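You operate a simulated robot arm through the tools that you are given. There is no shell and no other tool. Be economical: measure what you need, move in short steps, check, and stop when the job is done.

The job below is to be done with a simulated robot arm. You get a single attempt, and the scene is never put back.

## Task
Unlatch the big door and run it up till its lower edge is in the yellow band.
Fine: open the grey flap, switch on, hold Up; switch off and shut the flap after. Where these are worked on the way, their far stop is far enough and under half their travel is too little: grey flap.

The check looks at the end state, three seconds after you hand in, the way a careful person would. Anything else that was tipped, shoved, dropped, spilled or broken makes it a failure.

## Robot
A 7-joint arm with a two-finger parallel gripper, fixed in place. Base frame: the origin is at the foot of the arm, x ahead of it, y to its left, z up. Readings come in m, degrees, newtons and seconds.
With the tool pointing down near the work surface it reaches from about 0.2 to 0.72 m from the base axis. Its first joint turns from -115.0 to 115.0 degrees. Payload 3.91 kg.
Tool frame: the origin (TCP) lies between the finger pads and is the grasp point; the fingertips stand 0.03 m ahead of it; z points along the fingers, y is the line along which they close. The gripper opens to 0.11 m. The fingers are 0.02 m wide and 0.01 m thick; the gripper's body (0.048 by 0.112 m) begins 0.055 m behind the TCP.
Orientation is told as [roll, pitch, yaw] about the base's x, y, z axes, in that order, counted from this pose: with the fingers straight down and closing along the base's y, the tool's x points along the base's -x, its y along +y and its z along -z.

## Interface
- The arm moves only by the tool apply_moves. Its argument "moves" is a list of rows, each an object of numbers (a shift or turn left out is 0, a gripper value left out holds the last): "rx", "ry", "rz": the turn, a rotation vector about the tool's x, y, z in units of 5 degrees (1.0 is 5 degrees); "dx", "dy", "dz": the shift along the tool's x, y, z in units of 50 mm (1.0 is 50 mm); "gripper": the gripper command, from -1 (shut) to 1 (fully open), values between in proportion. In form: [{"rx": .., "ry": .., "rz": .., "dx": .., "dy": .., "dz": .., "gripper": ..}, ...]. A call has 1 to 12 rows; each row shifts and turns the commanded pose from where the row before left it, along the tool's axes as they then stand. A call with a number of a shift or a turn outside -1 to 1 is refused whole. A row lasts 0.2 s, in which the tool goes at most 0.05 m and 8.6 degrees; a call with a longer step from one row to the next is refused whole, and so is a gripper value outside its range. A pose out of reach is approached as far as the arm can. The call stops where the force on the tool passes 40 N (or 10 N more than at its start, if that is more) or the arm is blocked; 0.2 s more then pass. Each finger travels about 0.108 m/s and halts on what it meets, pressing with about 30 N; the grip force reading is that of the motor and also rises with nothing between the fingers. The clock runs only during rows and for 0.2 s after the last one: add rows that do not move to give the fingers time. The reply holds the time, the measured pose of the TCP, the force on the tool along the base axes, the opening and the grip force, in the units named above and with some noise, with the torque about the TCP (base axes, N m) and any sound that the robot's microphone picked up, and new pictures: "views" is both (left out), scene, wrist or none.
- Cameras (640 x 400 px; columns grow to the right, rows downward): "scene" is fixed at [0.3928, 0.6627, 1.8542]; the picture's right is [-1.00, 0.08, 0.00], its down [0.04, 0.48, -0.88] and it looks along [-0.07, -0.88, -0.48] (base axes); focal length 342 px, centre (320, 200). "wrist" rides on the gripper at [0.072, 0.017, -0.103] in the tool frame; the picture's right is [-0.23, 0.97, 0.00], its down [-0.76, -0.18, -0.62] and it looks along [-0.61, -0.14, 0.78] (tool axes); focal length 222 px, centre (320, 200). There is no depth. A picture from a camera that has moved, and an enlarged one, comes with that camera's place and axes in the base frame and with its lens. The place of the scene camera against the robot may be out by one fixed shift of up to 0.025 m in any direction.
- raise_lower(by): slides the trunk up (or, below 0, down) by that many m; the arm rides with it, the base frame stays. It gives what a move gives, with no picture.
- close_up(camera, box): a new picture of the part [left, top, right, bottom] of that camera's present view, enlarged. It takes no simulated time.
- hand_in(): hands the job in; it is judged then, once.

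Work in short steps. Places have to be worked out from the pictures, the camera data and where the tool is seen: move nearer, look again, correct. Check each grasp and each placing, and mend what went wrong. You have 120 turns and 200 pictures in all, those below and enlarged ones among them. Open the gripper and draw the arm clear of the work before you hand the job in, unless the task says otherwise; then end with one line.

The tools are called after "Request:" as a command line: name --argument value ..., lists and objects as JSON in quotes. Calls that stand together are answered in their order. apply_moves: Moves the arm, as the interface text tells. Its arguments: {"type":"object","properties":{"moves":{"type":"array"},"views":{"type":"string","enum":["both","scene","wrist","none"]}},"required":["moves"]} The other tools are called the same way: raise_lower (by) slides the trunk up or down; close_up (camera, box) takes an enlarged picture of a part of a camera's view; hand_in () hands the job in.

At the start:

```text
time: 0.0
tcp_pos: [0.3045, -0.2582, 1.4792]
tool_rot: [0.1, 0.0, -0.2]
ft_force: [-1.0, -0.5, 0.0]
wrist_torque: [0.0, -0.01, 0.01]
finger_gap: 0.1099
finger_force: 0.1
trunk travel left (down, up): [-0.925, 0.065]
```

scene: 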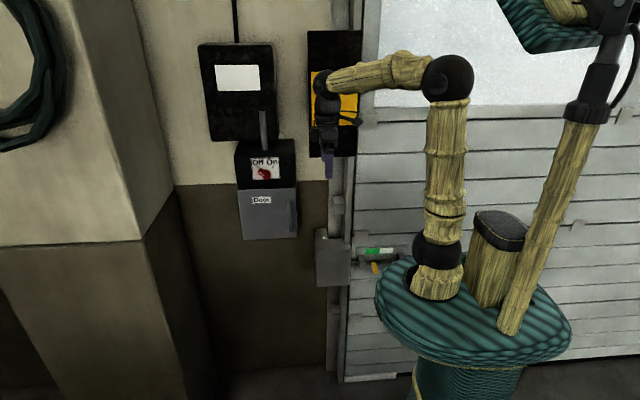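
wrist: 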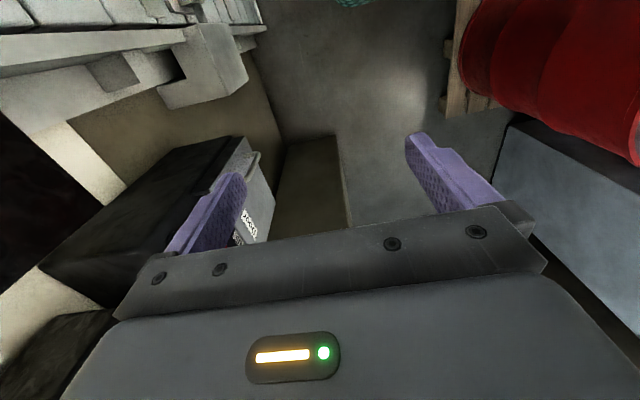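

The wall with the door and control boxes lies toward -y. I'll take enlarged pictures of the controls, the latch and the band.

Request:
close_up --camera "scene" --box '[180, 30, 380, 155]'

Request:
close_up --camera "scene" --box '[220, 130, 340, 250]'

Request:
close_up --camera "scene" --box '[300, 200, 430, 300]'

```text
3.20 times, centred on (280, 92) of scene
camera zoom: at [0.3928, 0.6627, 1.8542], right [-1.0, 0.08, 0.0], down [0.04, 0.48, -0.88], along [-0.07, -0.88, -0.48], focal length 1095 px, centre (448, 544)
```

zoom: 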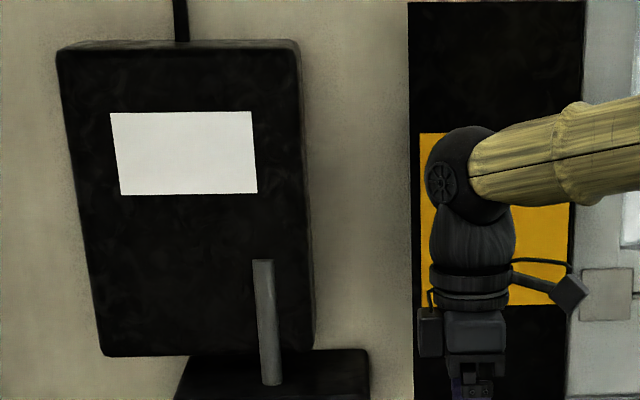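

```text
3.33 times, centred on (280, 190) of scene
camera zoom: at [0.3928, 0.6627, 1.8542], right [-1.0, 0.08, 0.0], down [0.04, 0.48, -0.88], along [-0.07, -0.88, -0.48], focal length 1140 px, centre (453, 233)
```

zoom: 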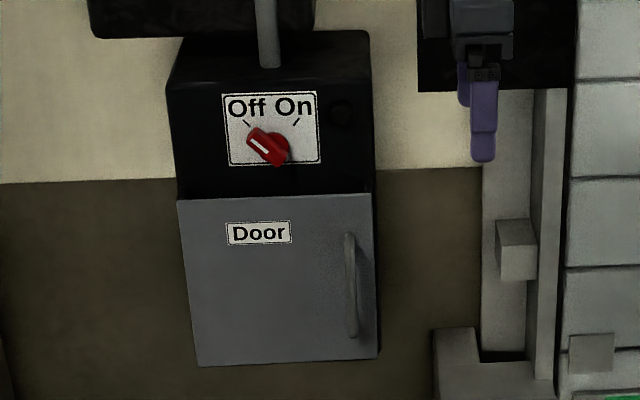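

```text
4.00 times, centred on (365, 250) of scene
camera zoom: at [0.3928, 0.6627, 1.8542], right [-1.0, 0.08, 0.0], down [0.04, 0.48, -0.88], along [-0.07, -0.88, -0.48], focal length 1368 px, centre (140, 0)
```

zoom: 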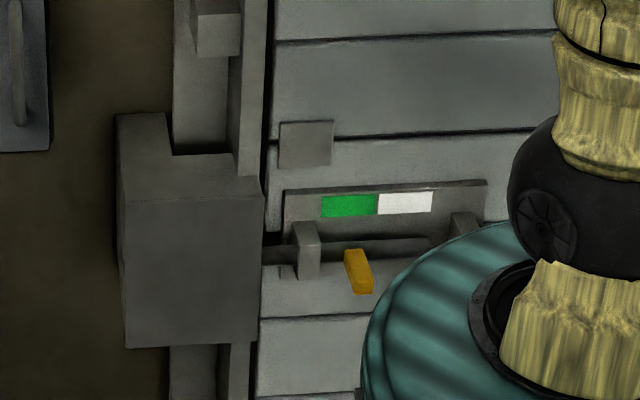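

The TCP projects where the gripper is seen, so the camera data are usable. The red knob reads Off, the flap's handle is on its -x side, and the latch is a slide bolt with an orange knob. I'll first turn the tool to face the wall (-y) with the camera above.

Request:
apply_moves --moves '[{"rx": 0.9238, "ry": 0.9238, "rz": -0.9238}, {"rx": 0.9238, "ry": 0.9238, "rz": -0.9238}, {"rx": 0.9238, "ry": 0.9238, "rz": -0.9238}, {"rx": 0.9238, "ry": 0.9238, "rz": -0.9238}, {"rx": 0.9238, "ry": 0.9238, "rz": -0.9238}, {"rx": 0.9238, "ry": 0.9238, "rz": -0.9238}, {"rx": 0.9238, "ry": 0.9238, "rz": -0.9238}, {"rx": 0.9238, "ry": 0.9238, "rz": -0.9238}]' --views "none"

```text
time: 1.8
tcp_pos: [0.3028, -0.257, 1.4791]
tool_rot: [-27.9, 45.0, 27.8]
ft_force: [1.3, -0.4, 0.0]
wrist_torque: [0.03, 0.01, -0.02]
finger_gap: 0.1102
finger_force: 0.0
trunk travel left (down, up): [-0.925, 0.065]
```

The turn is tracking well; I'll finish it.

Request:
apply_moves --moves '[{"rx": 0.9238, "ry": 0.9238, "rz": -0.9238}, {"rx": 0.9238, "ry": 0.9238, "rz": -0.9238}, {"rx": 0.9238, "ry": 0.9238, "rz": -0.9238}, {"rx": 0.9238, "ry": 0.9238, "rz": -0.9238}, {"rx": 0.9238, "ry": 0.9238, "rz": -0.9238}, {"rx": 0.9238, "ry": 0.9238, "rz": -0.9238}, {"rx": 0.9238, "ry": 0.9238, "rz": -0.9238}, {}]'

```text
time: 3.6
tcp_pos: [0.3032, -0.257, 1.4792]
tool_rot: [142.0, 89.9, -128.0]
ft_force: [0.2, -0.7, -0.3]
wrist_torque: [0.02, -0.03, -0.02]
finger_gap: 0.1097
finger_force: 0.1
trunk travel left (down, up): [-0.925, 0.065]
camera wrist: at [0.2896, -0.1531, 1.5513], right [-0.97, 0.0, -0.23], down [0.18, 0.62, -0.76], along [0.14, -0.78, -0.61], focal length 222 px, centre (320, 200)
```

scene: 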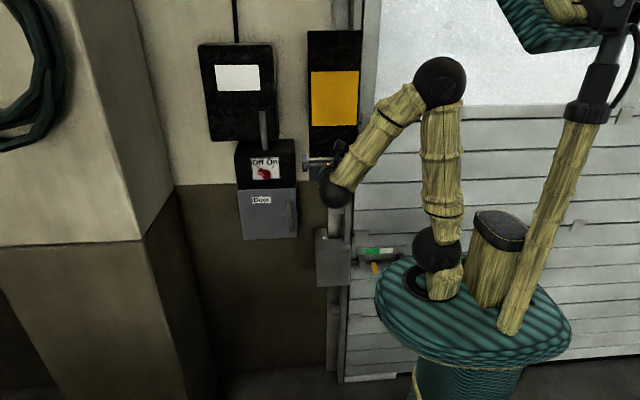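
wrist: 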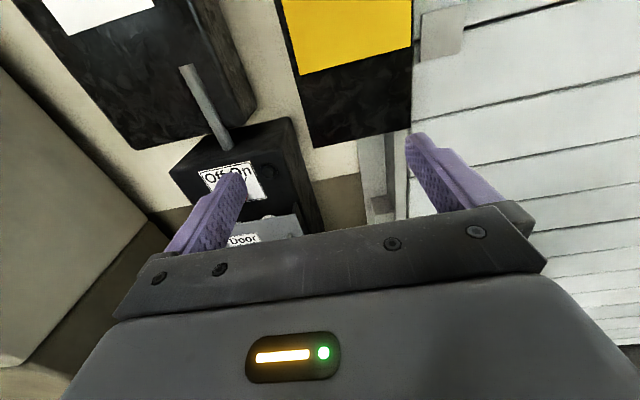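

Triangulating, the yellow band spans z ≈ 1.49–1.68 on the wall at y ≈ -0.59. The flap front is at y ≈ -0.44 with its handle near x 0.42, z 1.20, and the bolt knob is near (0.04, -0.58, 0.80). I'll do the bolt first, so I lower the trunk.

Request:
raise_lower --by -0.58

```text
refused: -0.58 is not a number from -0.4 to 0.4
```

The limit is 0.4 per call, so I'll go in two parts.

Request:
raise_lower --by -0.35

Request:
raise_lower --by -0.25

Request:
apply_moves --moves '[{"dz": 0.6, "dy": 0.6}, {"dz": 0.6, "dy": 0.6}, {"dy": 0.8}, {"dy": 0.8}]'

```text
time: 7.0
tcp_pos: [0.305, -0.2571, 1.1291]
tool_rot: [131.7, 89.9, -138.3]
ft_force: [-0.2, -0.7, 0.2]
wrist_torque: [0.01, 0.02, -0.01]
finger_gap: 0.1101
finger_force: 0.1
trunk travel left (down, up): [-0.575, 0.415]
```

```text
time: 9.6
tcp_pos: [0.3046, -0.2585, 0.8796]
tool_rot: [136.2, 90.0, -133.9]
ft_force: [0.1, -0.4, -0.6]
wrist_torque: [-0.02, -0.01, -0.02]
finger_gap: 0.11
finger_force: 0.2
trunk travel left (down, up): [-0.325, 0.665]
```

```text
time: 10.6
tcp_pos: [0.2163, -0.3486, 0.926]
tool_rot: [19.2, 89.9, 109.2]
ft_force: [0.3, -0.1, -0.7]
wrist_torque: [-0.03, 0.0, 0.01]
finger_gap: 0.11
finger_force: 0.0
out of reach, approached as far as the arm can: row 1, 2, 3, 4
trunk travel left (down, up): [-0.325, 0.665]
camera wrist: at [0.2013, -0.2444, 0.9976], right [-0.97, 0.0, -0.23], down [0.18, 0.62, -0.76], along [0.14, -0.78, -0.61], focal length 222 px, centre (320, 200)
```

scene: 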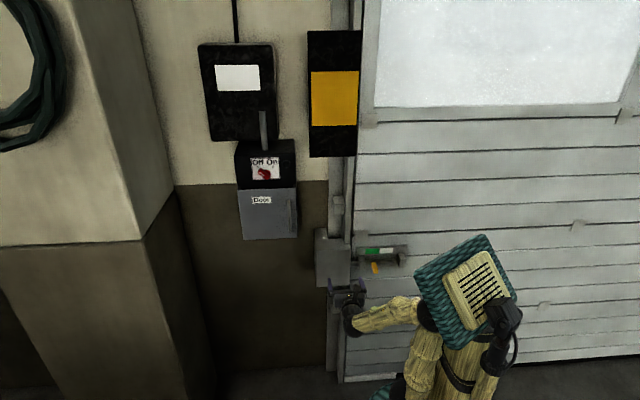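
wrist: 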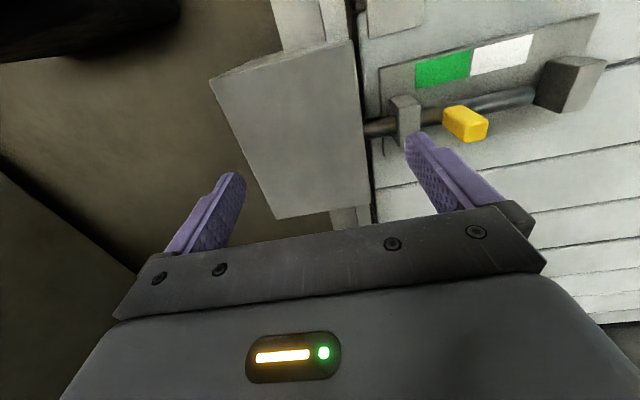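

The bolt knob triangulates to about (0.065, -0.486, 0.878) and the keeper front is at y ≈ -0.50. The arm is too folded here, so I move forward first and then sideways.

Request:
apply_moves --moves '[{"dz": 0.5}, {"dz": 0.5}, {}]' --views "none"

```text
time: 11.4
tcp_pos: [0.2173, -0.4022, 0.9259]
tool_rot: [86.0, 90.0, 176.1]
ft_force: [-0.4, -0.6, 0.4]
wrist_torque: [0.04, 0.02, 0.01]
finger_gap: 0.11
finger_force: 0.0
trunk travel left (down, up): [-0.325, 0.665]
```

That is reachable and the pose is exact. I now move sideways in front of the knob and down to its height.

Request:
apply_moves --moves '[{"dy": 0.8}, {"dy": 0.8}, {"dy": 0.8}, {"dy": 0.6}, {"dx": -0.4}, {"dx": -0.4}, {}]'

```text
time: 13.0
tcp_pos: [0.0835, -0.4343, 0.8982]
tool_rot: [77.5, 83.3, 167.1]
ft_force: [0.1, -0.1, -0.2]
wrist_torque: [0.0, -0.04, 0.03]
finger_gap: 0.1098
finger_force: 0.1
out of reach, approached as far as the arm can: row 2, 3, 4, 5, 6
trunk travel left (down, up): [-0.325, 0.665]
camera wrist: at [0.0773, -0.331, 0.9742], right [-0.99, 0.01, -0.11], down [0.09, 0.64, -0.76], along [0.06, -0.77, -0.64], focal length 222 px, centre (320, 200)
```

scene: 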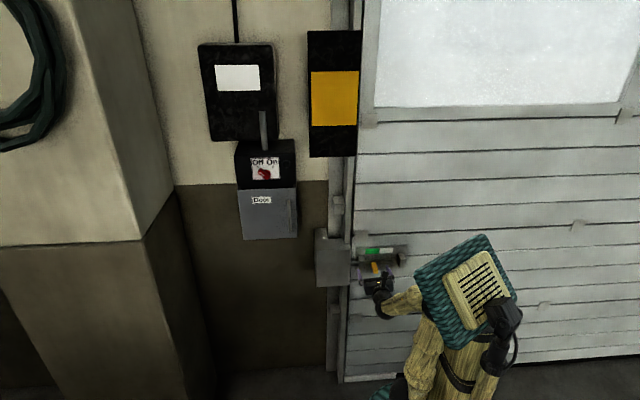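
wrist: 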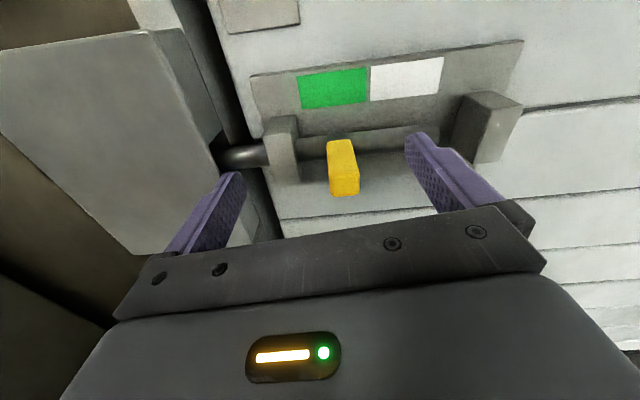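

Knob refined to (0.068, -0.484, 0.87); the gripper is centred but hits the arm's inner limit. I'll lower the trunk so the arm works less folded, then raise the tool to compensate.

Request:
raise_lower --by -0.25

Request:
apply_moves --moves '[{"dx": 0.8}, {"dx": 0.8}, {"dx": 0.8}, {"dx": 0.8}, {}]'

```text
time: 14.0
tcp_pos: [0.0897, -0.4347, 0.8282]
tool_rot: [77.5, 82.4, 167.5]
ft_force: [-0.5, 0.2, 0.1]
wrist_torque: [-0.02, 0.02, 0.01]
finger_gap: 0.1101
finger_force: 0.0
trunk travel left (down, up): [-0.26, 0.73]
stopped: the arm was blocked; the commanded pose is now the measured one
```

```text
time: 14.5
tcp_pos: [0.1164, -0.4394, 0.846]
tool_rot: [66.8, 75.4, 156.8]
ft_force: [-0.7, 0.0, 0.3]
wrist_torque: [-0.02, 0.0, 0.03]
finger_gap: 0.1099
finger_force: 0.2
trunk travel left (down, up): [-0.26, 0.73]
stopped in row 2: the force on the tool passed its limit at 57 N (the readings are from after the stop); the commanded pose is now the measured one
camera wrist: at [0.1201, -0.3429, 0.9302], right [-1.0, 0.01, 0.01], down [0.0, 0.7, -0.72], along [-0.01, -0.72, -0.7], focal length 222 px, centre (320, 200)
```

scene: 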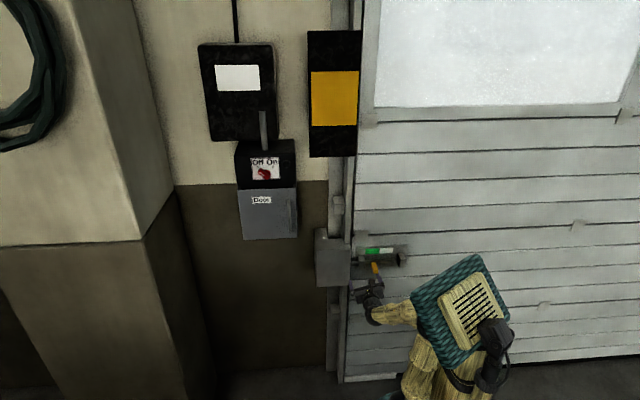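
wrist: 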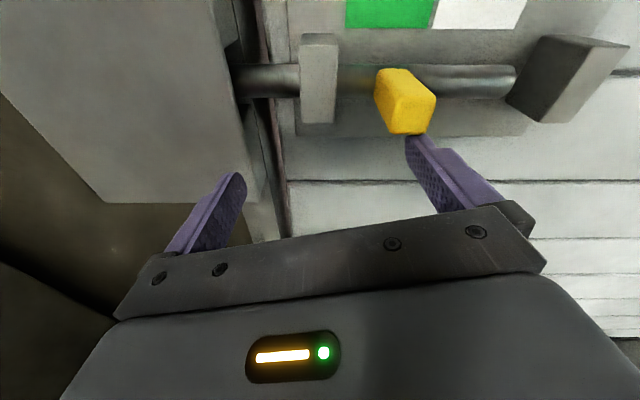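

The trunk lowering was blocked by something, probably the arm or head fouling itself in this folded pose. Approaching the knob from above with fingers down is a more natural reach, so I first retreat toward +x.

Request:
apply_moves --moves '[{"dy": -0.6, "dz": -0.1}, {"dy": -0.8, "dz": -0.2, "rz": -0.6}, {"dy": -0.8, "dz": -0.4, "rz": -0.6}, {"dy": -0.8, "dz": -0.4, "rz": -0.6}, {"dy": -0.8, "dz": -0.4}, {}]' --views "scene"

```text
time: 15.9
tcp_pos: [0.303, -0.3615, 0.802]
tool_rot: [75.5, 66.9, 166.0]
ft_force: [0.8, -0.2, 0.7]
wrist_torque: [-0.01, 0.0, 0.01]
finger_gap: 0.1102
finger_force: 0.1
trunk travel left (down, up): [-0.26, 0.73]
```

scene: 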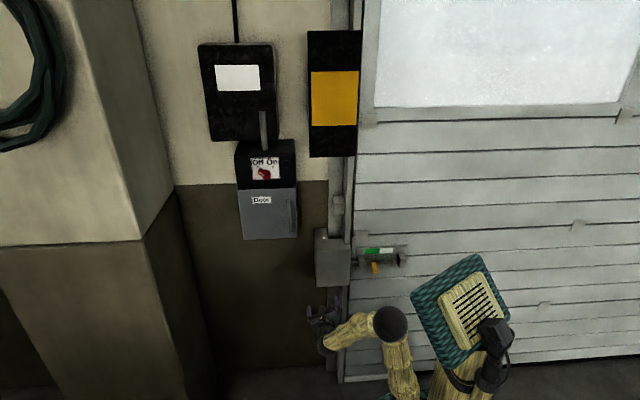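

The arm is free. I'll move a little further out in +x and begin turning the tool to point down with fingers closing along x and the camera on the +y side.

Request:
apply_moves --moves '[{"dx": 0.37, "dy": -0.9}, {"dx": 0.37, "dy": -0.9}, {"rx": 0.87, "ry": 0.176, "rz": -0.963}, {"rx": 0.87, "ry": 0.176, "rz": -0.963}, {"rx": 0.87, "ry": 0.176, "rz": -0.963}, {"rx": 0.87, "ry": 0.176, "rz": -0.963}, {"rx": 0.87, "ry": 0.176, "rz": -0.963}, {"rx": 0.87, "ry": 0.176, "rz": -0.963}, {"rx": 0.87, "ry": 0.176, "rz": -0.963}, {"rx": 0.87, "ry": 0.176, "rz": -0.963}, {"rx": 0.87, "ry": 0.176, "rz": -0.963}]' --views "scene"

```text
time: 18.3
tcp_pos: [0.3966, -0.3634, 0.7992]
tool_rot: [61.2, 28.9, -160.1]
ft_force: [1.0, -0.1, -0.5]
wrist_torque: [0.01, -0.01, 0.0]
finger_gap: 0.1099
finger_force: 0.2
trunk travel left (down, up): [-0.26, 0.73]
```

scene: 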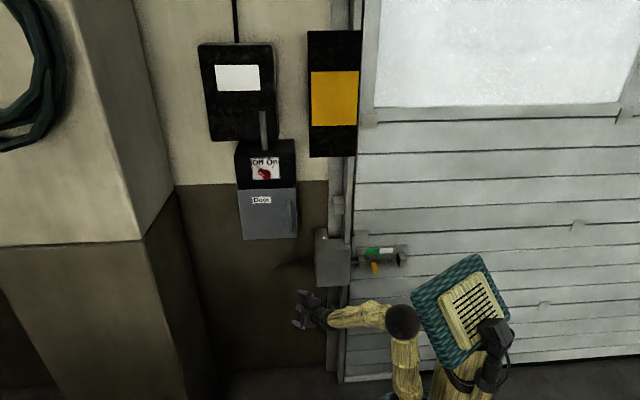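

The turn is going without trouble; I continue it.

Request:
apply_moves --moves '[{"rx": 0.87, "ry": 0.176, "rz": -0.963}, {"rx": 0.87, "ry": 0.176, "rz": -0.963}, {"rx": 0.87, "ry": 0.176, "rz": -0.963}, {"rx": 0.87, "ry": 0.176, "rz": -0.963}, {"rx": 0.87, "ry": 0.176, "rz": -0.963}, {"rx": 0.87, "ry": 0.176, "rz": -0.963}, {"rx": 0.87, "ry": 0.176, "rz": -0.963}, {"rx": 0.87, "ry": 0.176, "rz": -0.963}]' --views "none"

Request:
apply_moves --moves '[{"rx": 0.87, "ry": 0.176, "rz": -0.963}, {"rx": 0.87, "ry": 0.176, "rz": -0.963}, {"rx": 0.87, "ry": 0.176, "rz": -0.963}, {"rx": 0.87, "ry": 0.176, "rz": -0.963}, {"rx": 0.87, "ry": 0.176, "rz": -0.963}, {"rx": 0.87, "ry": 0.176, "rz": -0.963}, {"rx": 0.87, "ry": 0.176, "rz": -0.963}, {"rx": 0.87, "ry": 0.176, "rz": -0.963}, {}]'

```text
time: 20.1
tcp_pos: [0.3959, -0.3626, 0.7994]
tool_rot: [36.4, 5.8, -131.1]
ft_force: [-1.3, -0.5, 0.6]
wrist_torque: [-0.01, 0.02, -0.01]
finger_gap: 0.1101
finger_force: 0.0
out of reach, approached as far as the arm can: row 3
trunk travel left (down, up): [-0.26, 0.73]
```

```text
time: 22.1
tcp_pos: [0.3963, -0.3618, 0.7997]
tool_rot: [2.0, -0.5, -93.0]
ft_force: [0.2, 0.0, 0.7]
wrist_torque: [0.03, -0.02, 0.02]
finger_gap: 0.1101
finger_force: 0.2
trunk travel left (down, up): [-0.26, 0.73]
camera wrist: at [0.4159, -0.2878, 0.9027], right [0.96, -0.28, 0.04], down [-0.24, -0.75, 0.62], along [-0.15, -0.61, -0.78], focal length 222 px, centre (320, 200)
```

scene: 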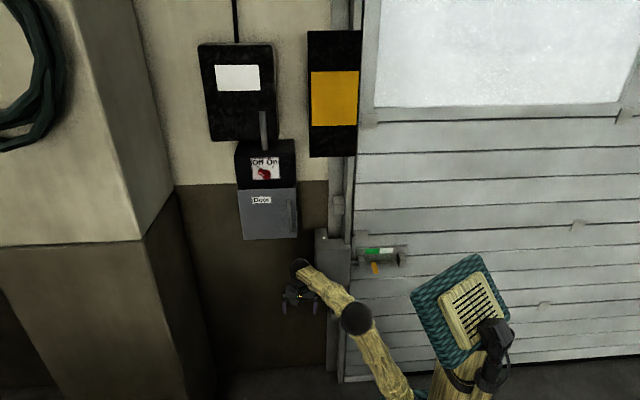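
wrist: 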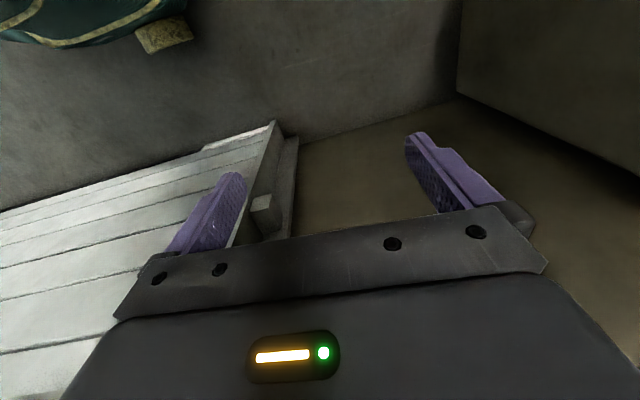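

The tool now points down with fingers closing along x. I'll move sideways to x ≈ 0.2, straighten the yaw, then raise the trunk and go over the knob.

Request:
apply_moves --moves '[{"dy": -0.9, "rz": -0.6}, {"dy": -0.9}, {"dy": -0.9}, {"dy": -0.9}, {}]' --views "none"

Request:
raise_lower --by 0.35

Request:
apply_moves --moves '[{"dy": -0.9}, {"dy": -0.9}, {"dy": -0.9}, {"dx": -0.6}, {}]'

```text
time: 23.3
tcp_pos: [0.2194, -0.3584, 0.7977]
tool_rot: [2.1, -0.4, -90.4]
ft_force: [-0.1, 0.1, 0.2]
wrist_torque: [0.0, -0.01, -0.01]
finger_gap: 0.1099
finger_force: 0.1
out of reach, approached as far as the arm can: row 4
trunk travel left (down, up): [-0.26, 0.73]
```

```text
time: 26.7
tcp_pos: [0.219, -0.3583, 1.1465]
tool_rot: [2.2, -0.5, -90.5]
ft_force: [0.1, 0.4, -0.3]
wrist_torque: [0.01, -0.01, -0.02]
finger_gap: 0.1097
finger_force: 0.1
trunk travel left (down, up): [-0.61, 0.38]
```

```text
time: 27.9
tcp_pos: [0.2208, -0.3875, 1.148]
tool_rot: [2.2, -0.5, -90.7]
ft_force: [-0.5, 0.3, 0.0]
wrist_torque: [-0.01, -0.02, 0.02]
finger_gap: 0.11
finger_force: 0.1
out of reach, approached as far as the arm can: row 1, 2, 3, 4
trunk travel left (down, up): [-0.61, 0.38]
camera wrist: at [0.2374, -0.3134, 1.2495], right [0.97, -0.24, 0.04], down [-0.21, -0.75, 0.62], along [-0.12, -0.61, -0.78], focal length 222 px, centre (320, 200)
```

scene: 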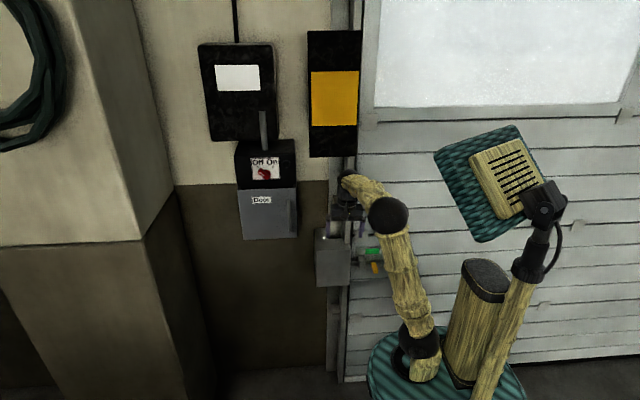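
wrist: 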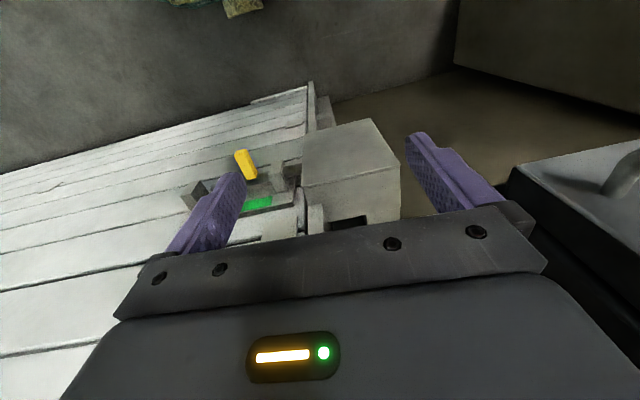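

The sideways limit comes from a wound-up wrist: my path put a full 360° extra turn in it. I'll unwind it by spinning about the tool axis here, where there is room.

Request:
apply_moves --moves '[{"rz": 1, "dx": -0.0}, {"rz": 1}, {"rz": 1}, {"rz": 1}, {"rz": 1}, {"rz": 1}, {"rz": 1}, {"rz": 1}, {"rz": 1}, {"rz": 1}, {"rz": 1}, {"rz": 1}]' --views "none"

Request:
apply_moves --moves '[{"rz": 1}, {"rz": 1}, {"rz": 1}, {"rz": 1}, {"rz": 1}, {"rz": 1}, {"rz": 1}, {"rz": 1}, {"rz": 1}, {"rz": 1}, {"rz": 1}, {"rz": 1}]' --views "scene"

```text
time: 30.5
tcp_pos: [0.2217, -0.3861, 1.1461]
tool_rot: [1.5, 1.6, -150.6]
ft_force: [0.1, -0.7, 0.4]
wrist_torque: [-0.02, 0.01, -0.04]
finger_gap: 0.1098
finger_force: 0.1
trunk travel left (down, up): [-0.61, 0.38]
```

```text
time: 33.1
tcp_pos: [0.2228, -0.3861, 1.1459]
tool_rot: [-0.7, 2.1, 149.6]
ft_force: [0.0, 0.9, -0.5]
wrist_torque: [0.0, 0.0, 0.0]
finger_gap: 0.11
finger_force: 0.1
trunk travel left (down, up): [-0.61, 0.38]
```

scene: 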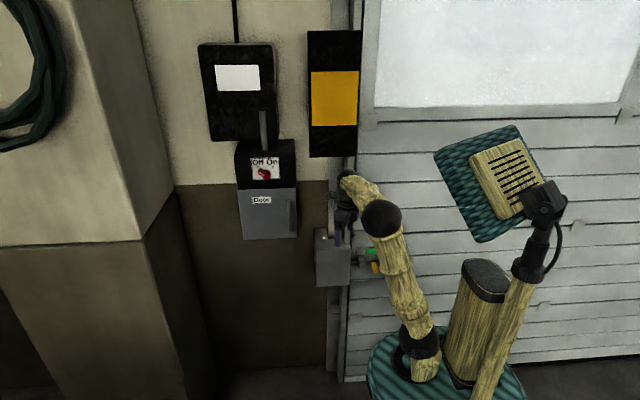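

Unwinding works; I continue the remaining turn toward yaw -90.

Request:
apply_moves --moves '[{"rz": 1}, {"rz": 1}, {"rz": 1}, {"rz": 1}, {"rz": 1}, {"rz": 1}, {"rz": 1}, {"rz": 1}, {"rz": 1}, {"rz": 1}, {"rz": 1}, {"rz": 1}]' --views "none"

Request:
apply_moves --moves '[{"rz": 1}, {"rz": 1}, {"rz": 1}, {"rz": 1}, {"rz": 1}, {"rz": 1}, {"rz": 1}, {"rz": 1}, {"rz": 1}, {"rz": 1}, {"rz": 1}, {"rz": 1}]' --views "none"

Request:
apply_moves --moves '[{"rz": 1}, {"rz": 1}, {"rz": 1}, {"rz": 1}, {"rz": 1}, {"rz": 1}, {"rz": 1}, {"rz": 1}, {"rz": 1}, {"rz": 1}, {"rz": 1}, {"rz": 1}]' --views "none"

Request:
apply_moves --moves '[{"rz": 1}, {"rz": 1}, {"rz": 1}, {"rz": 1}, {"rz": 1}, {"rz": 1}, {"rz": 1}, {"rz": 1}, {"rz": 1}, {"rz": 1}, {"rz": 1}, {"rz": 1}]'

```text
time: 35.7
tcp_pos: [0.2232, -0.3866, 1.1463]
tool_rot: [-2.1, 0.5, 89.6]
ft_force: [0.6, 0.4, -0.4]
wrist_torque: [-0.03, 0.0, -0.01]
finger_gap: 0.1099
finger_force: 0.1
trunk travel left (down, up): [-0.61, 0.38]
```

```text
time: 38.3
tcp_pos: [0.2229, -0.3877, 1.1449]
tool_rot: [-1.4, -1.6, 29.5]
ft_force: [0.0, 0.4, 0.4]
wrist_torque: [-0.01, 0.01, 0.01]
finger_gap: 0.1099
finger_force: 0.1
trunk travel left (down, up): [-0.61, 0.38]
```

```text
time: 40.9
tcp_pos: [0.2222, -0.3857, 1.1463]
tool_rot: [0.6, -2.1, -30.6]
ft_force: [0.3, 0.0, -0.3]
wrist_torque: [-0.01, -0.02, 0.0]
finger_gap: 0.1102
finger_force: 0.0
trunk travel left (down, up): [-0.61, 0.38]
```

```text
time: 43.5
tcp_pos: [0.2228, -0.3863, 1.1455]
tool_rot: [2.2, -0.5, -90.5]
ft_force: [-0.6, 0.1, -0.2]
wrist_torque: [0.01, 0.01, 0.01]
finger_gap: 0.1099
finger_force: 0.1
trunk travel left (down, up): [-0.61, 0.38]
camera wrist: at [0.2384, -0.3118, 1.2474], right [0.97, -0.24, 0.04], down [-0.21, -0.75, 0.62], along [-0.12, -0.61, -0.78], focal length 222 px, centre (320, 200)
```

scene: 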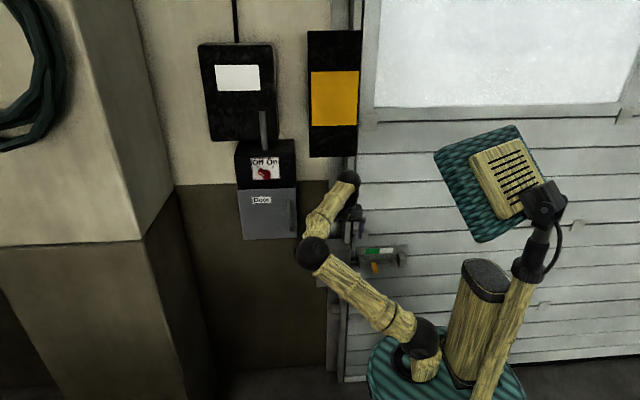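
wrist: 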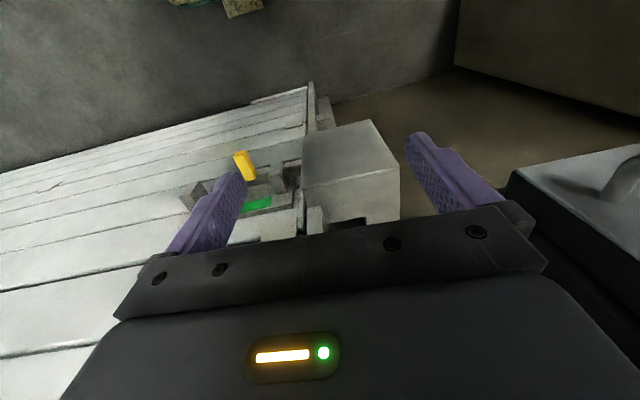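

The elbow is now on the other side and the arm is unwound. I now move toward x ≈ 0.07.

Request:
apply_moves --moves '[{"dy": -0.8}, {"dy": -0.8}, {"dy": -0.8}, {"dy": -0.65}, {"dx": -0.8}, {"dx": -0.8}, {"dz": 0.6}, {}]'

```text
time: 45.3
tcp_pos: [0.0722, -0.467, 1.1098]
tool_rot: [2.1, -0.6, -90.5]
ft_force: [1.4, 1.1, 0.1]
wrist_torque: [0.02, 0.01, 0.01]
finger_gap: 0.1103
finger_force: 0.1
trunk travel left (down, up): [-0.61, 0.38]
camera wrist: at [0.0882, -0.3917, 1.2132], right [0.97, -0.23, 0.04], down [-0.21, -0.75, 0.62], along [-0.12, -0.61, -0.78], focal length 222 px, centre (320, 200)
```

scene: 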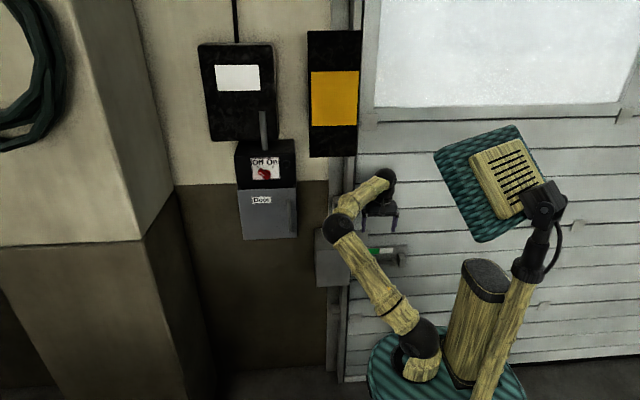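
wrist: 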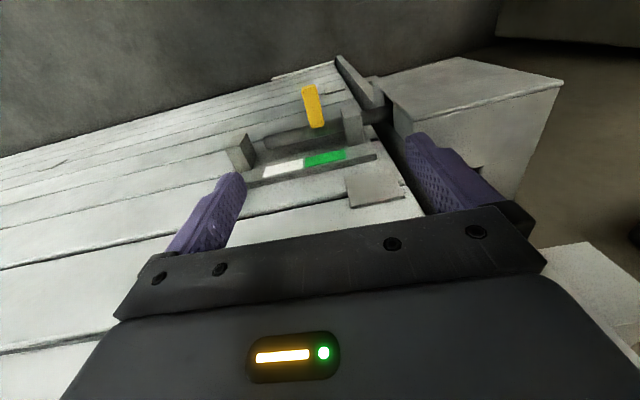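

The arm reaches nicely. The knob runs from y ≈ -0.515 (root) to -0.46 (tip) at x ≈ 0.067. I'll pre-close to about 45 mm and descend part of the way to check.

Request:
apply_moves --moves '[{"dz": 0.8, "gripper": -0.18}, {"dz": 0.8}, {"dz": 0.8}, {"dy": -0.06, "dx": -0.15}, {}]' --views "wrist"

```text
time: 46.5
tcp_pos: [0.0719, -0.4728, 0.9897]
tool_rot: [2.1, -0.5, -90.5]
ft_force: [-0.2, -0.2, -0.3]
wrist_torque: [0.03, 0.0, 0.01]
finger_gap: 0.045
finger_force: 0.0
trunk travel left (down, up): [-0.61, 0.38]
camera wrist: at [0.0881, -0.3988, 1.0919], right [0.97, -0.23, 0.04], down [-0.21, -0.75, 0.62], along [-0.12, -0.61, -0.78], focal length 222 px, centre (320, 200)
```

wrist: 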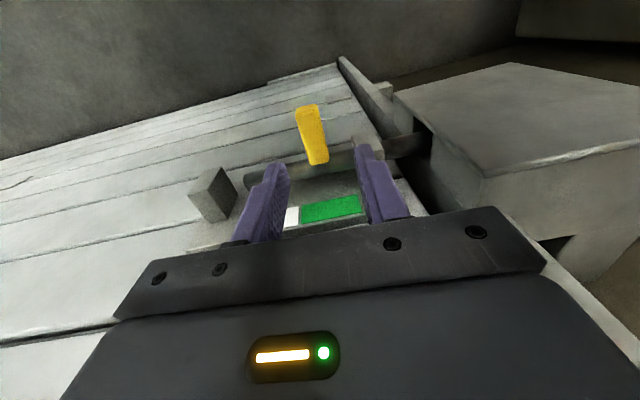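

The knob is confirmed at x ≈ 0.068, so I shift slightly and descend onto it.

Request:
apply_moves --moves '[{"dy": -0.08, "dx": -0.1, "dz": 0.5}, {"dz": 0.6}, {"dz": 0.5}, {"dz": 0.5}, {}]' --views "wrist"

```text
time: 47.7
tcp_pos: [0.0718, -0.4803, 0.8843]
tool_rot: [2.1, -0.5, -90.6]
ft_force: [-0.3, -0.4, -0.1]
wrist_torque: [0.0, 0.0, 0.0]
finger_gap: 0.0448
finger_force: 0.1
trunk travel left (down, up): [-0.61, 0.38]
camera wrist: at [0.0876, -0.4068, 0.9869], right [0.97, -0.23, 0.04], down [-0.21, -0.75, 0.62], along [-0.12, -0.61, -0.78], focal length 222 px, centre (320, 200)
```

wrist: 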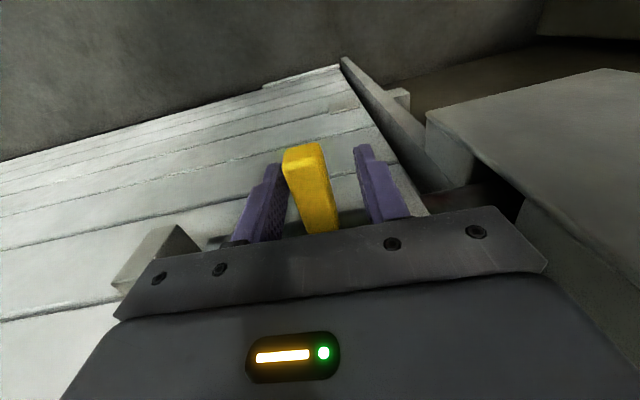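

The knob sits between the fingers. I close on it and draw the bolt toward -x, watching the forces.

Request:
apply_moves --moves '[{"gripper": -1}, {}, {}, {"dy": -0.3}, {"dy": -0.3}, {}]' --views "wrist"

```text
time: 49.1
tcp_pos: [0.0411, -0.481, 0.8852]
tool_rot: [2.2, -0.5, -90.3]
ft_force: [2.5, -6.9, -1.6]
wrist_torque: [0.66, 0.92, 0.99]
finger_gap: 0.0221
finger_force: 45.2
trunk travel left (down, up): [-0.61, 0.38]
camera wrist: at [0.0563, -0.4067, 0.9869], right [0.97, -0.23, 0.04], down [-0.21, -0.75, 0.62], along [-0.12, -0.61, -0.78], focal length 222 px, centre (320, 200)
```

wrist: 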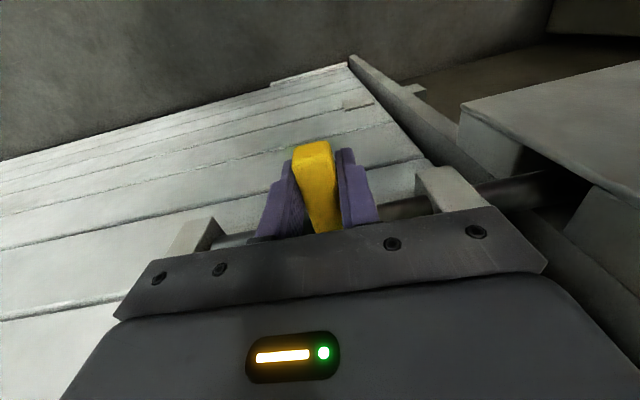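

The bolt follows easily. I keep drawing it toward its stop.

Request:
apply_moves --moves '[{"dy": -0.3}, {"dy": -0.3}, {"dy": -0.3}, {}]'

```text
time: 50.1
tcp_pos: [0.0053, -0.4806, 0.884]
tool_rot: [3.3, -0.5, -90.1]
ft_force: [19.2, 4.8, 5.9]
wrist_torque: [-0.14, 0.54, -0.78]
finger_gap: 0.0223
finger_force: 45.1
trunk travel left (down, up): [-0.61, 0.38]
stopped in row 4: the force on the tool passed its limit at 44 N (the readings are from after the stop); the commanded pose is now the measured one
camera wrist: at [0.0195, -0.4067, 0.9869], right [0.97, -0.23, 0.06], down [-0.21, -0.76, 0.62], along [-0.1, -0.61, -0.78], focal length 222 px, centre (320, 200)
```

scene: 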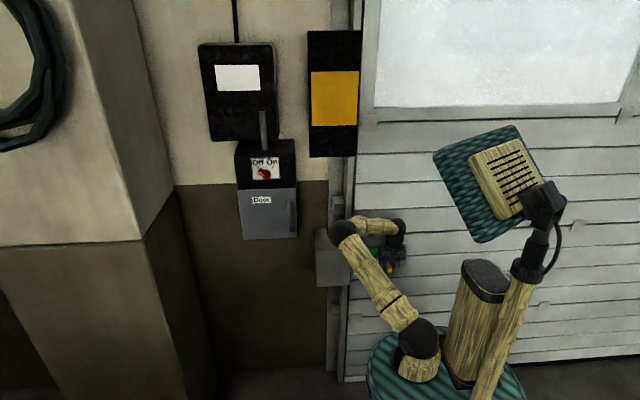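
wrist: 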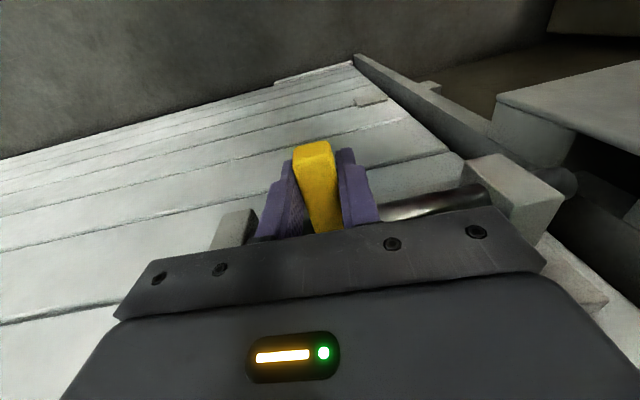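

It hit a stop. I take a close look at whether the bolt tip is clear of the keeper and whether a finger met the left bracket.

Request:
close_up --camera "wrist" --box '[400, 100, 640, 250]'

Request:
close_up --camera "wrist" --box '[180, 120, 420, 270]'

```text
2.67 times, centred on (520, 175) of wrist
camera zoom: at [0.0195, -0.4067, 0.9869], right [0.97, -0.23, 0.06], down [-0.21, -0.76, 0.62], along [-0.1, -0.61, -0.78], focal length 592 px, centre (-213, 267)
```

zoom: 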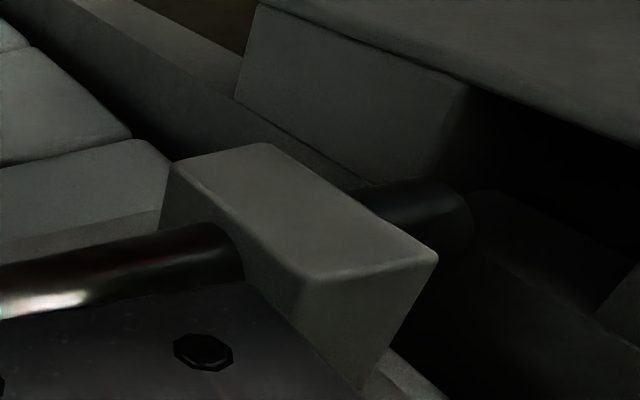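

```text
2.67 times, centred on (300, 195) of wrist
camera zoom: at [0.0195, -0.4067, 0.9869], right [0.97, -0.23, 0.06], down [-0.21, -0.76, 0.62], along [-0.1, -0.61, -0.78], focal length 592 px, centre (373, 213)
```

zoom: 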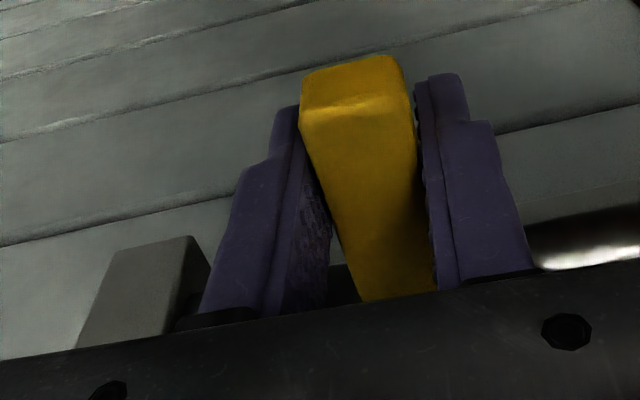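

The bolt tip at x ≈ 0.15 appears clear of the keeper (near face ≈ 0.175). I release slightly, rise, and look to judge the bolt's position.

Request:
apply_moves --moves '[{"gripper": -0.4}, {}, {"dz": -0.6}, {"dz": -0.8}, {"dz": -0.8}, {}]'

```text
time: 51.5
tcp_pos: [-0.0082, -0.4822, 0.9947]
tool_rot: [3.0, -0.5, -90.1]
ft_force: [0.0, -0.5, 0.5]
wrist_torque: [0.02, -0.03, -0.01]
finger_gap: 0.0329
finger_force: 0.1
trunk travel left (down, up): [-0.61, 0.38]
camera wrist: at [0.006, -0.4078, 1.098], right [0.97, -0.23, 0.05], down [-0.21, -0.76, 0.62], along [-0.1, -0.61, -0.78], focal length 222 px, centre (320, 200)
```

scene: 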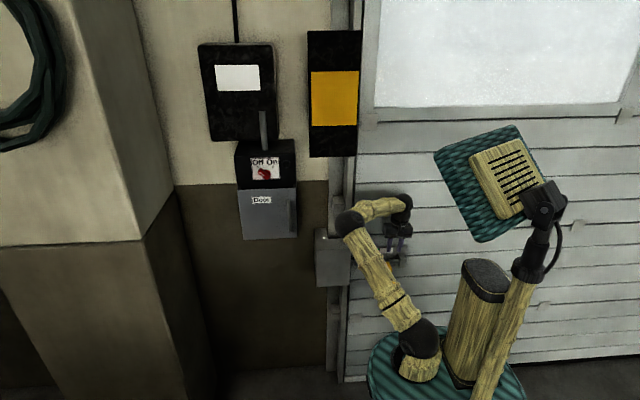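
wrist: 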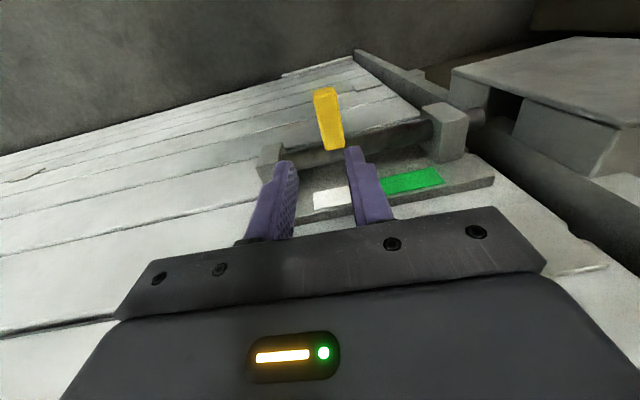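

The knob sits near x ≈ 0.008, while the white field is centred at about -0.006, so it may not quite be home. I'll push it further with closed fingers from the +x side.

Request:
apply_moves --moves '[{"dy": 0.5, "gripper": -1}, {"dy": 0.55}, {"dz": 0.7}, {"dz": 0.7}, {"dz": 0.8}, {}]' --views "wrist"

```text
time: 52.9
tcp_pos: [0.0519, -0.482, 0.8883]
tool_rot: [2.9, -0.6, -90.1]
ft_force: [-0.7, -0.5, -0.5]
wrist_torque: [-0.01, 0.02, 0.0]
finger_gap: 0.0
finger_force: 29.7
trunk travel left (down, up): [-0.61, 0.38]
camera wrist: at [0.0664, -0.4079, 0.9909], right [0.97, -0.23, 0.05], down [-0.21, -0.76, 0.62], along [-0.1, -0.61, -0.78], focal length 222 px, centre (320, 200)
```

wrist: 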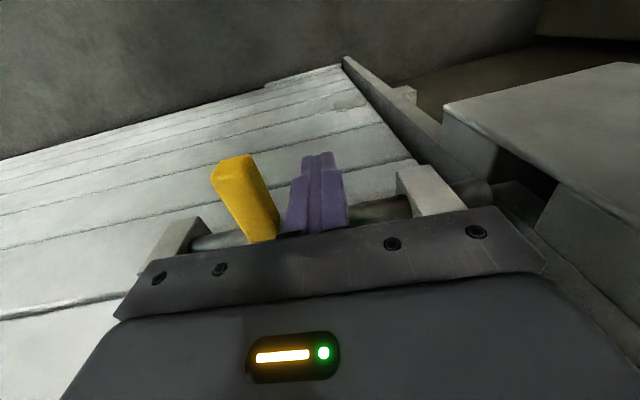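

The closed fingers stand to the +x side of the knob. I push toward -x until it stops.

Request:
apply_moves --moves '[{"dy": -0.3}, {"dy": -0.3}, {"dy": -0.3}, {"dy": -0.3}, {}]' --views "wrist"

```text
time: 53.6
tcp_pos: [0.0313, -0.4816, 0.8873]
tool_rot: [4.2, -0.5, -89.3]
ft_force: [18.2, 3.1, 4.0]
wrist_torque: [0.01, 0.13, -0.22]
finger_gap: 0.0001
finger_force: 30.0
trunk travel left (down, up): [-0.61, 0.38]
stopped in row 3: the force on the tool passed its limit at 52 N (the readings are from after the stop); the commanded pose is now the measured one
camera wrist: at [0.042, -0.4076, 0.9898], right [0.97, -0.21, 0.07], down [-0.21, -0.76, 0.61], along [-0.08, -0.61, -0.79], focal length 222 px, centre (320, 200)
```

wrist: 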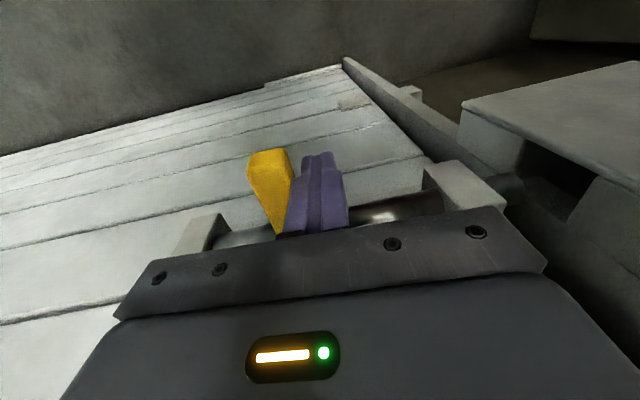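

The bolt is on its own end stop, clear of the keeper, so the door is unlatched. I back off and up, then yaw back toward the home orientation.

Request:
apply_moves --moves '[{"dy": 0.2}, {"dz": -0.8}, {"dz": -0.8}, {"dz": -0.8}, {"dz": -0.8}, {"dx": 0.8, "dy": 0.5, "rz": -1}, {"dx": 0.8, "dy": 0.5, "rz": -1}, {"rz": -1}, {"rz": -1}, {"rz": -1}, {"rz": -1}, {"rz": -1}]' --views "none"

Request:
apply_moves --moves '[{"rz": -1}, {"rz": -1}, {"rz": -1}, {"rz": -1}, {"rz": -1}, {"rz": -1}, {"rz": -1}, {"rz": -1}, {"rz": -1}, {"rz": -1}, {"rz": -1}, {}]' --views "scene"

```text
time: 56.2
tcp_pos: [0.0714, -0.3991, 1.0512]
tool_rot: [2.9, -2.7, -54.5]
ft_force: [1.3, 0.8, -0.3]
wrist_torque: [0.0, 0.0, 0.02]
finger_gap: 0.0
finger_force: 29.4
trunk travel left (down, up): [-0.61, 0.38]
```

```text
time: 58.8
tcp_pos: [0.0709, -0.3981, 1.0498]
tool_rot: [-0.5, -3.9, 0.6]
ft_force: [0.4, -0.6, -0.6]
wrist_torque: [-0.02, 0.01, 0.0]
finger_gap: 0.0
finger_force: 29.6
trunk travel left (down, up): [-0.61, 0.38]
```

scene: 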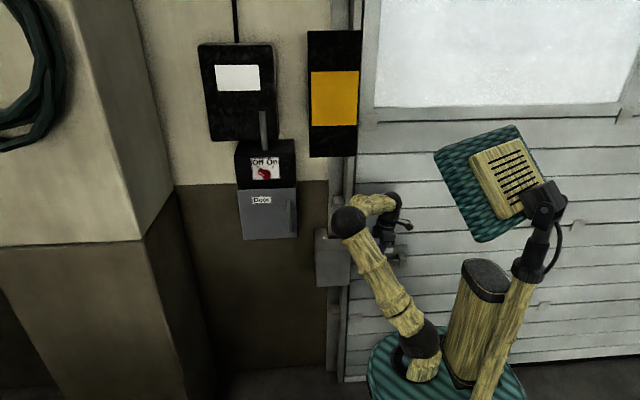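

Orientation is back at yaw 0. I move outward to about (0.3, -0.28) in stages, watching the elbow's distance from the flap box.

Request:
apply_moves --moves '[{"dx": -0.5, "dy": 0.5, "ry": 0.78}, {"dx": -0.7, "dy": 0.5}, {"dx": -0.7, "dy": 0.5}, {"dx": -0.7, "dy": 0.5}, {"dx": -0.7, "dy": 0.4}, {"dx": -0.7}, {"dx": -0.6}, {}]' --views "scene"

```text
time: 60.6
tcp_pos: [0.2996, -0.2774, 1.0489]
tool_rot: [-0.5, 0.1, 0.5]
ft_force: [0.3, 0.5, -0.2]
wrist_torque: [0.01, 0.02, 0.0]
finger_gap: 0.0
finger_force: 29.7
trunk travel left (down, up): [-0.61, 0.38]
```

scene: 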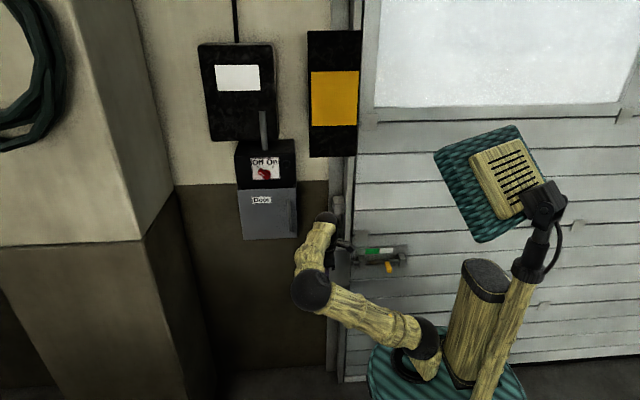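

The path is clear and the bolt knob is visible under the white field. I raise the trunk and turn the tool to face the wall again.

Request:
raise_lower --by 0.16

Request:
apply_moves --moves '[{"rx": 0.9238, "ry": 0.9238, "rz": -0.9238}, {"rx": 0.9238, "ry": 0.9238, "rz": -0.9238}, {"rx": 0.9238, "ry": 0.9238, "rz": -0.9238}, {"rx": 0.9238, "ry": 0.9238, "rz": -0.9238}, {"rx": 0.9238, "ry": 0.9238, "rz": -0.9238}, {"rx": 0.9238, "ry": 0.9238, "rz": -0.9238}, {"rx": 0.9238, "ry": 0.9238, "rz": -0.9238}, {"rx": 0.9238, "ry": 0.9238, "rz": -0.9238}]' --views "none"

Request:
apply_moves --moves '[{"rx": 0.9238, "ry": 0.9238, "rz": -0.9238}, {"rx": 0.9238, "ry": 0.9238, "rz": -0.9238}, {"rx": 0.9238, "ry": 0.9238, "rz": -0.9238}, {"rx": 0.9238, "ry": 0.9238, "rz": -0.9238}, {"rx": 0.9238, "ry": 0.9238, "rz": -0.9238}, {"rx": 0.9238, "ry": 0.9238, "rz": -0.9238}, {"rx": 0.9238, "ry": 0.9238, "rz": -0.9238}, {}]'

```text
time: 62.4
tcp_pos: [0.2995, -0.2778, 1.2081]
tool_rot: [-0.5, 0.1, 0.6]
ft_force: [0.5, 0.0, 0.0]
wrist_torque: [-0.02, -0.01, 0.0]
finger_gap: 0.0
finger_force: 30.2
trunk travel left (down, up): [-0.77, 0.22]
```

```text
time: 64.2
tcp_pos: [0.3008, -0.2775, 1.2084]
tool_rot: [-28.7, 45.3, 28.0]
ft_force: [-0.1, 0.1, -0.6]
wrist_torque: [0.0, -0.03, -0.01]
finger_gap: 0.0
finger_force: 30.1
trunk travel left (down, up): [-0.77, 0.22]
```

```text
time: 66.0
tcp_pos: [0.3286, -0.2897, 1.2078]
tool_rot: [170.9, 89.5, -98.7]
ft_force: [0.7, 0.6, 0.9]
wrist_torque: [-0.01, -0.03, -0.03]
finger_gap: 0.0
finger_force: 29.9
out of reach, approached as far as the arm can: row 5, 6, 7
trunk travel left (down, up): [-0.77, 0.22]
camera wrist: at [0.3143, -0.1858, 1.2791], right [-0.97, -0.01, -0.23], down [0.17, 0.62, -0.77], along [0.15, -0.79, -0.6], focal length 222 px, centre (320, 200)
```

scene: 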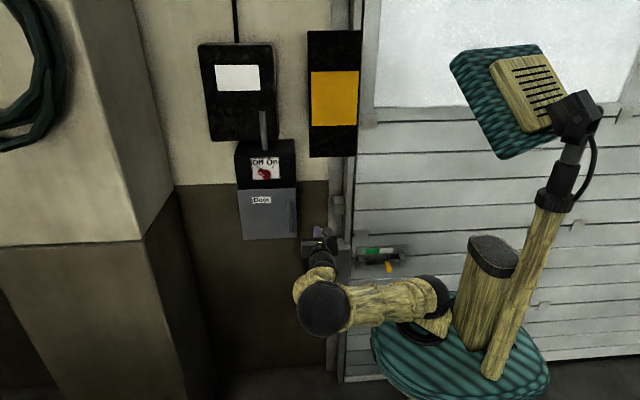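
wrist: 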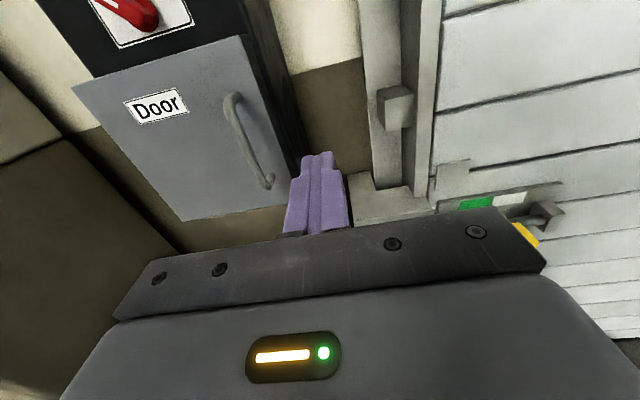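

The flap is seen from the wrist; the handle is at about x 0.427, z 1.125–1.242. I open the fingers partly and line up in front of it.

Request:
apply_moves --moves '[{"dy": -0.7, "gripper": 0.2}, {"dy": -0.7, "dx": -0.46}, {"dy": -0.56, "dz": 0.5}, {"dz": 0.5}, {}]'

```text
time: 67.2
tcp_pos: [0.4285, -0.3417, 1.1823]
tool_rot: [169.6, 89.5, -99.9]
ft_force: [-0.1, -0.2, -0.2]
wrist_torque: [-0.05, 0.02, 0.03]
finger_gap: 0.0661
finger_force: 0.0
trunk travel left (down, up): [-0.77, 0.22]
camera wrist: at [0.4125, -0.237, 1.2537], right [-0.97, -0.01, -0.23], down [0.17, 0.62, -0.77], along [0.15, -0.79, -0.6], focal length 222 px, centre (320, 200)
```

scene: 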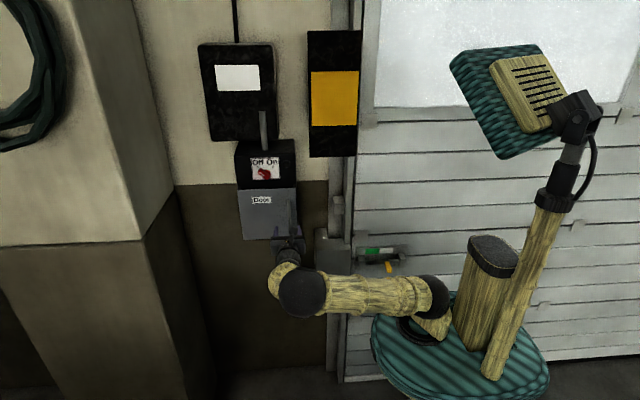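
wrist: 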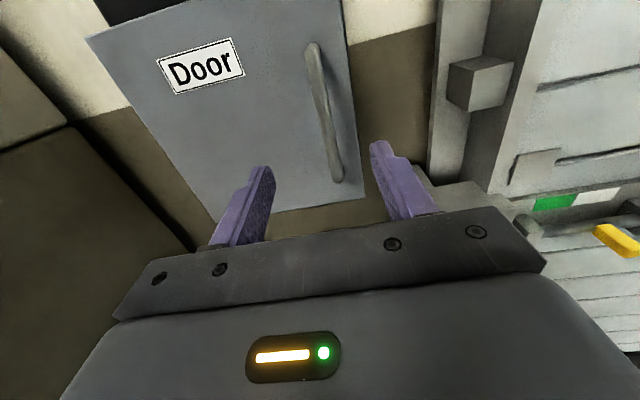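

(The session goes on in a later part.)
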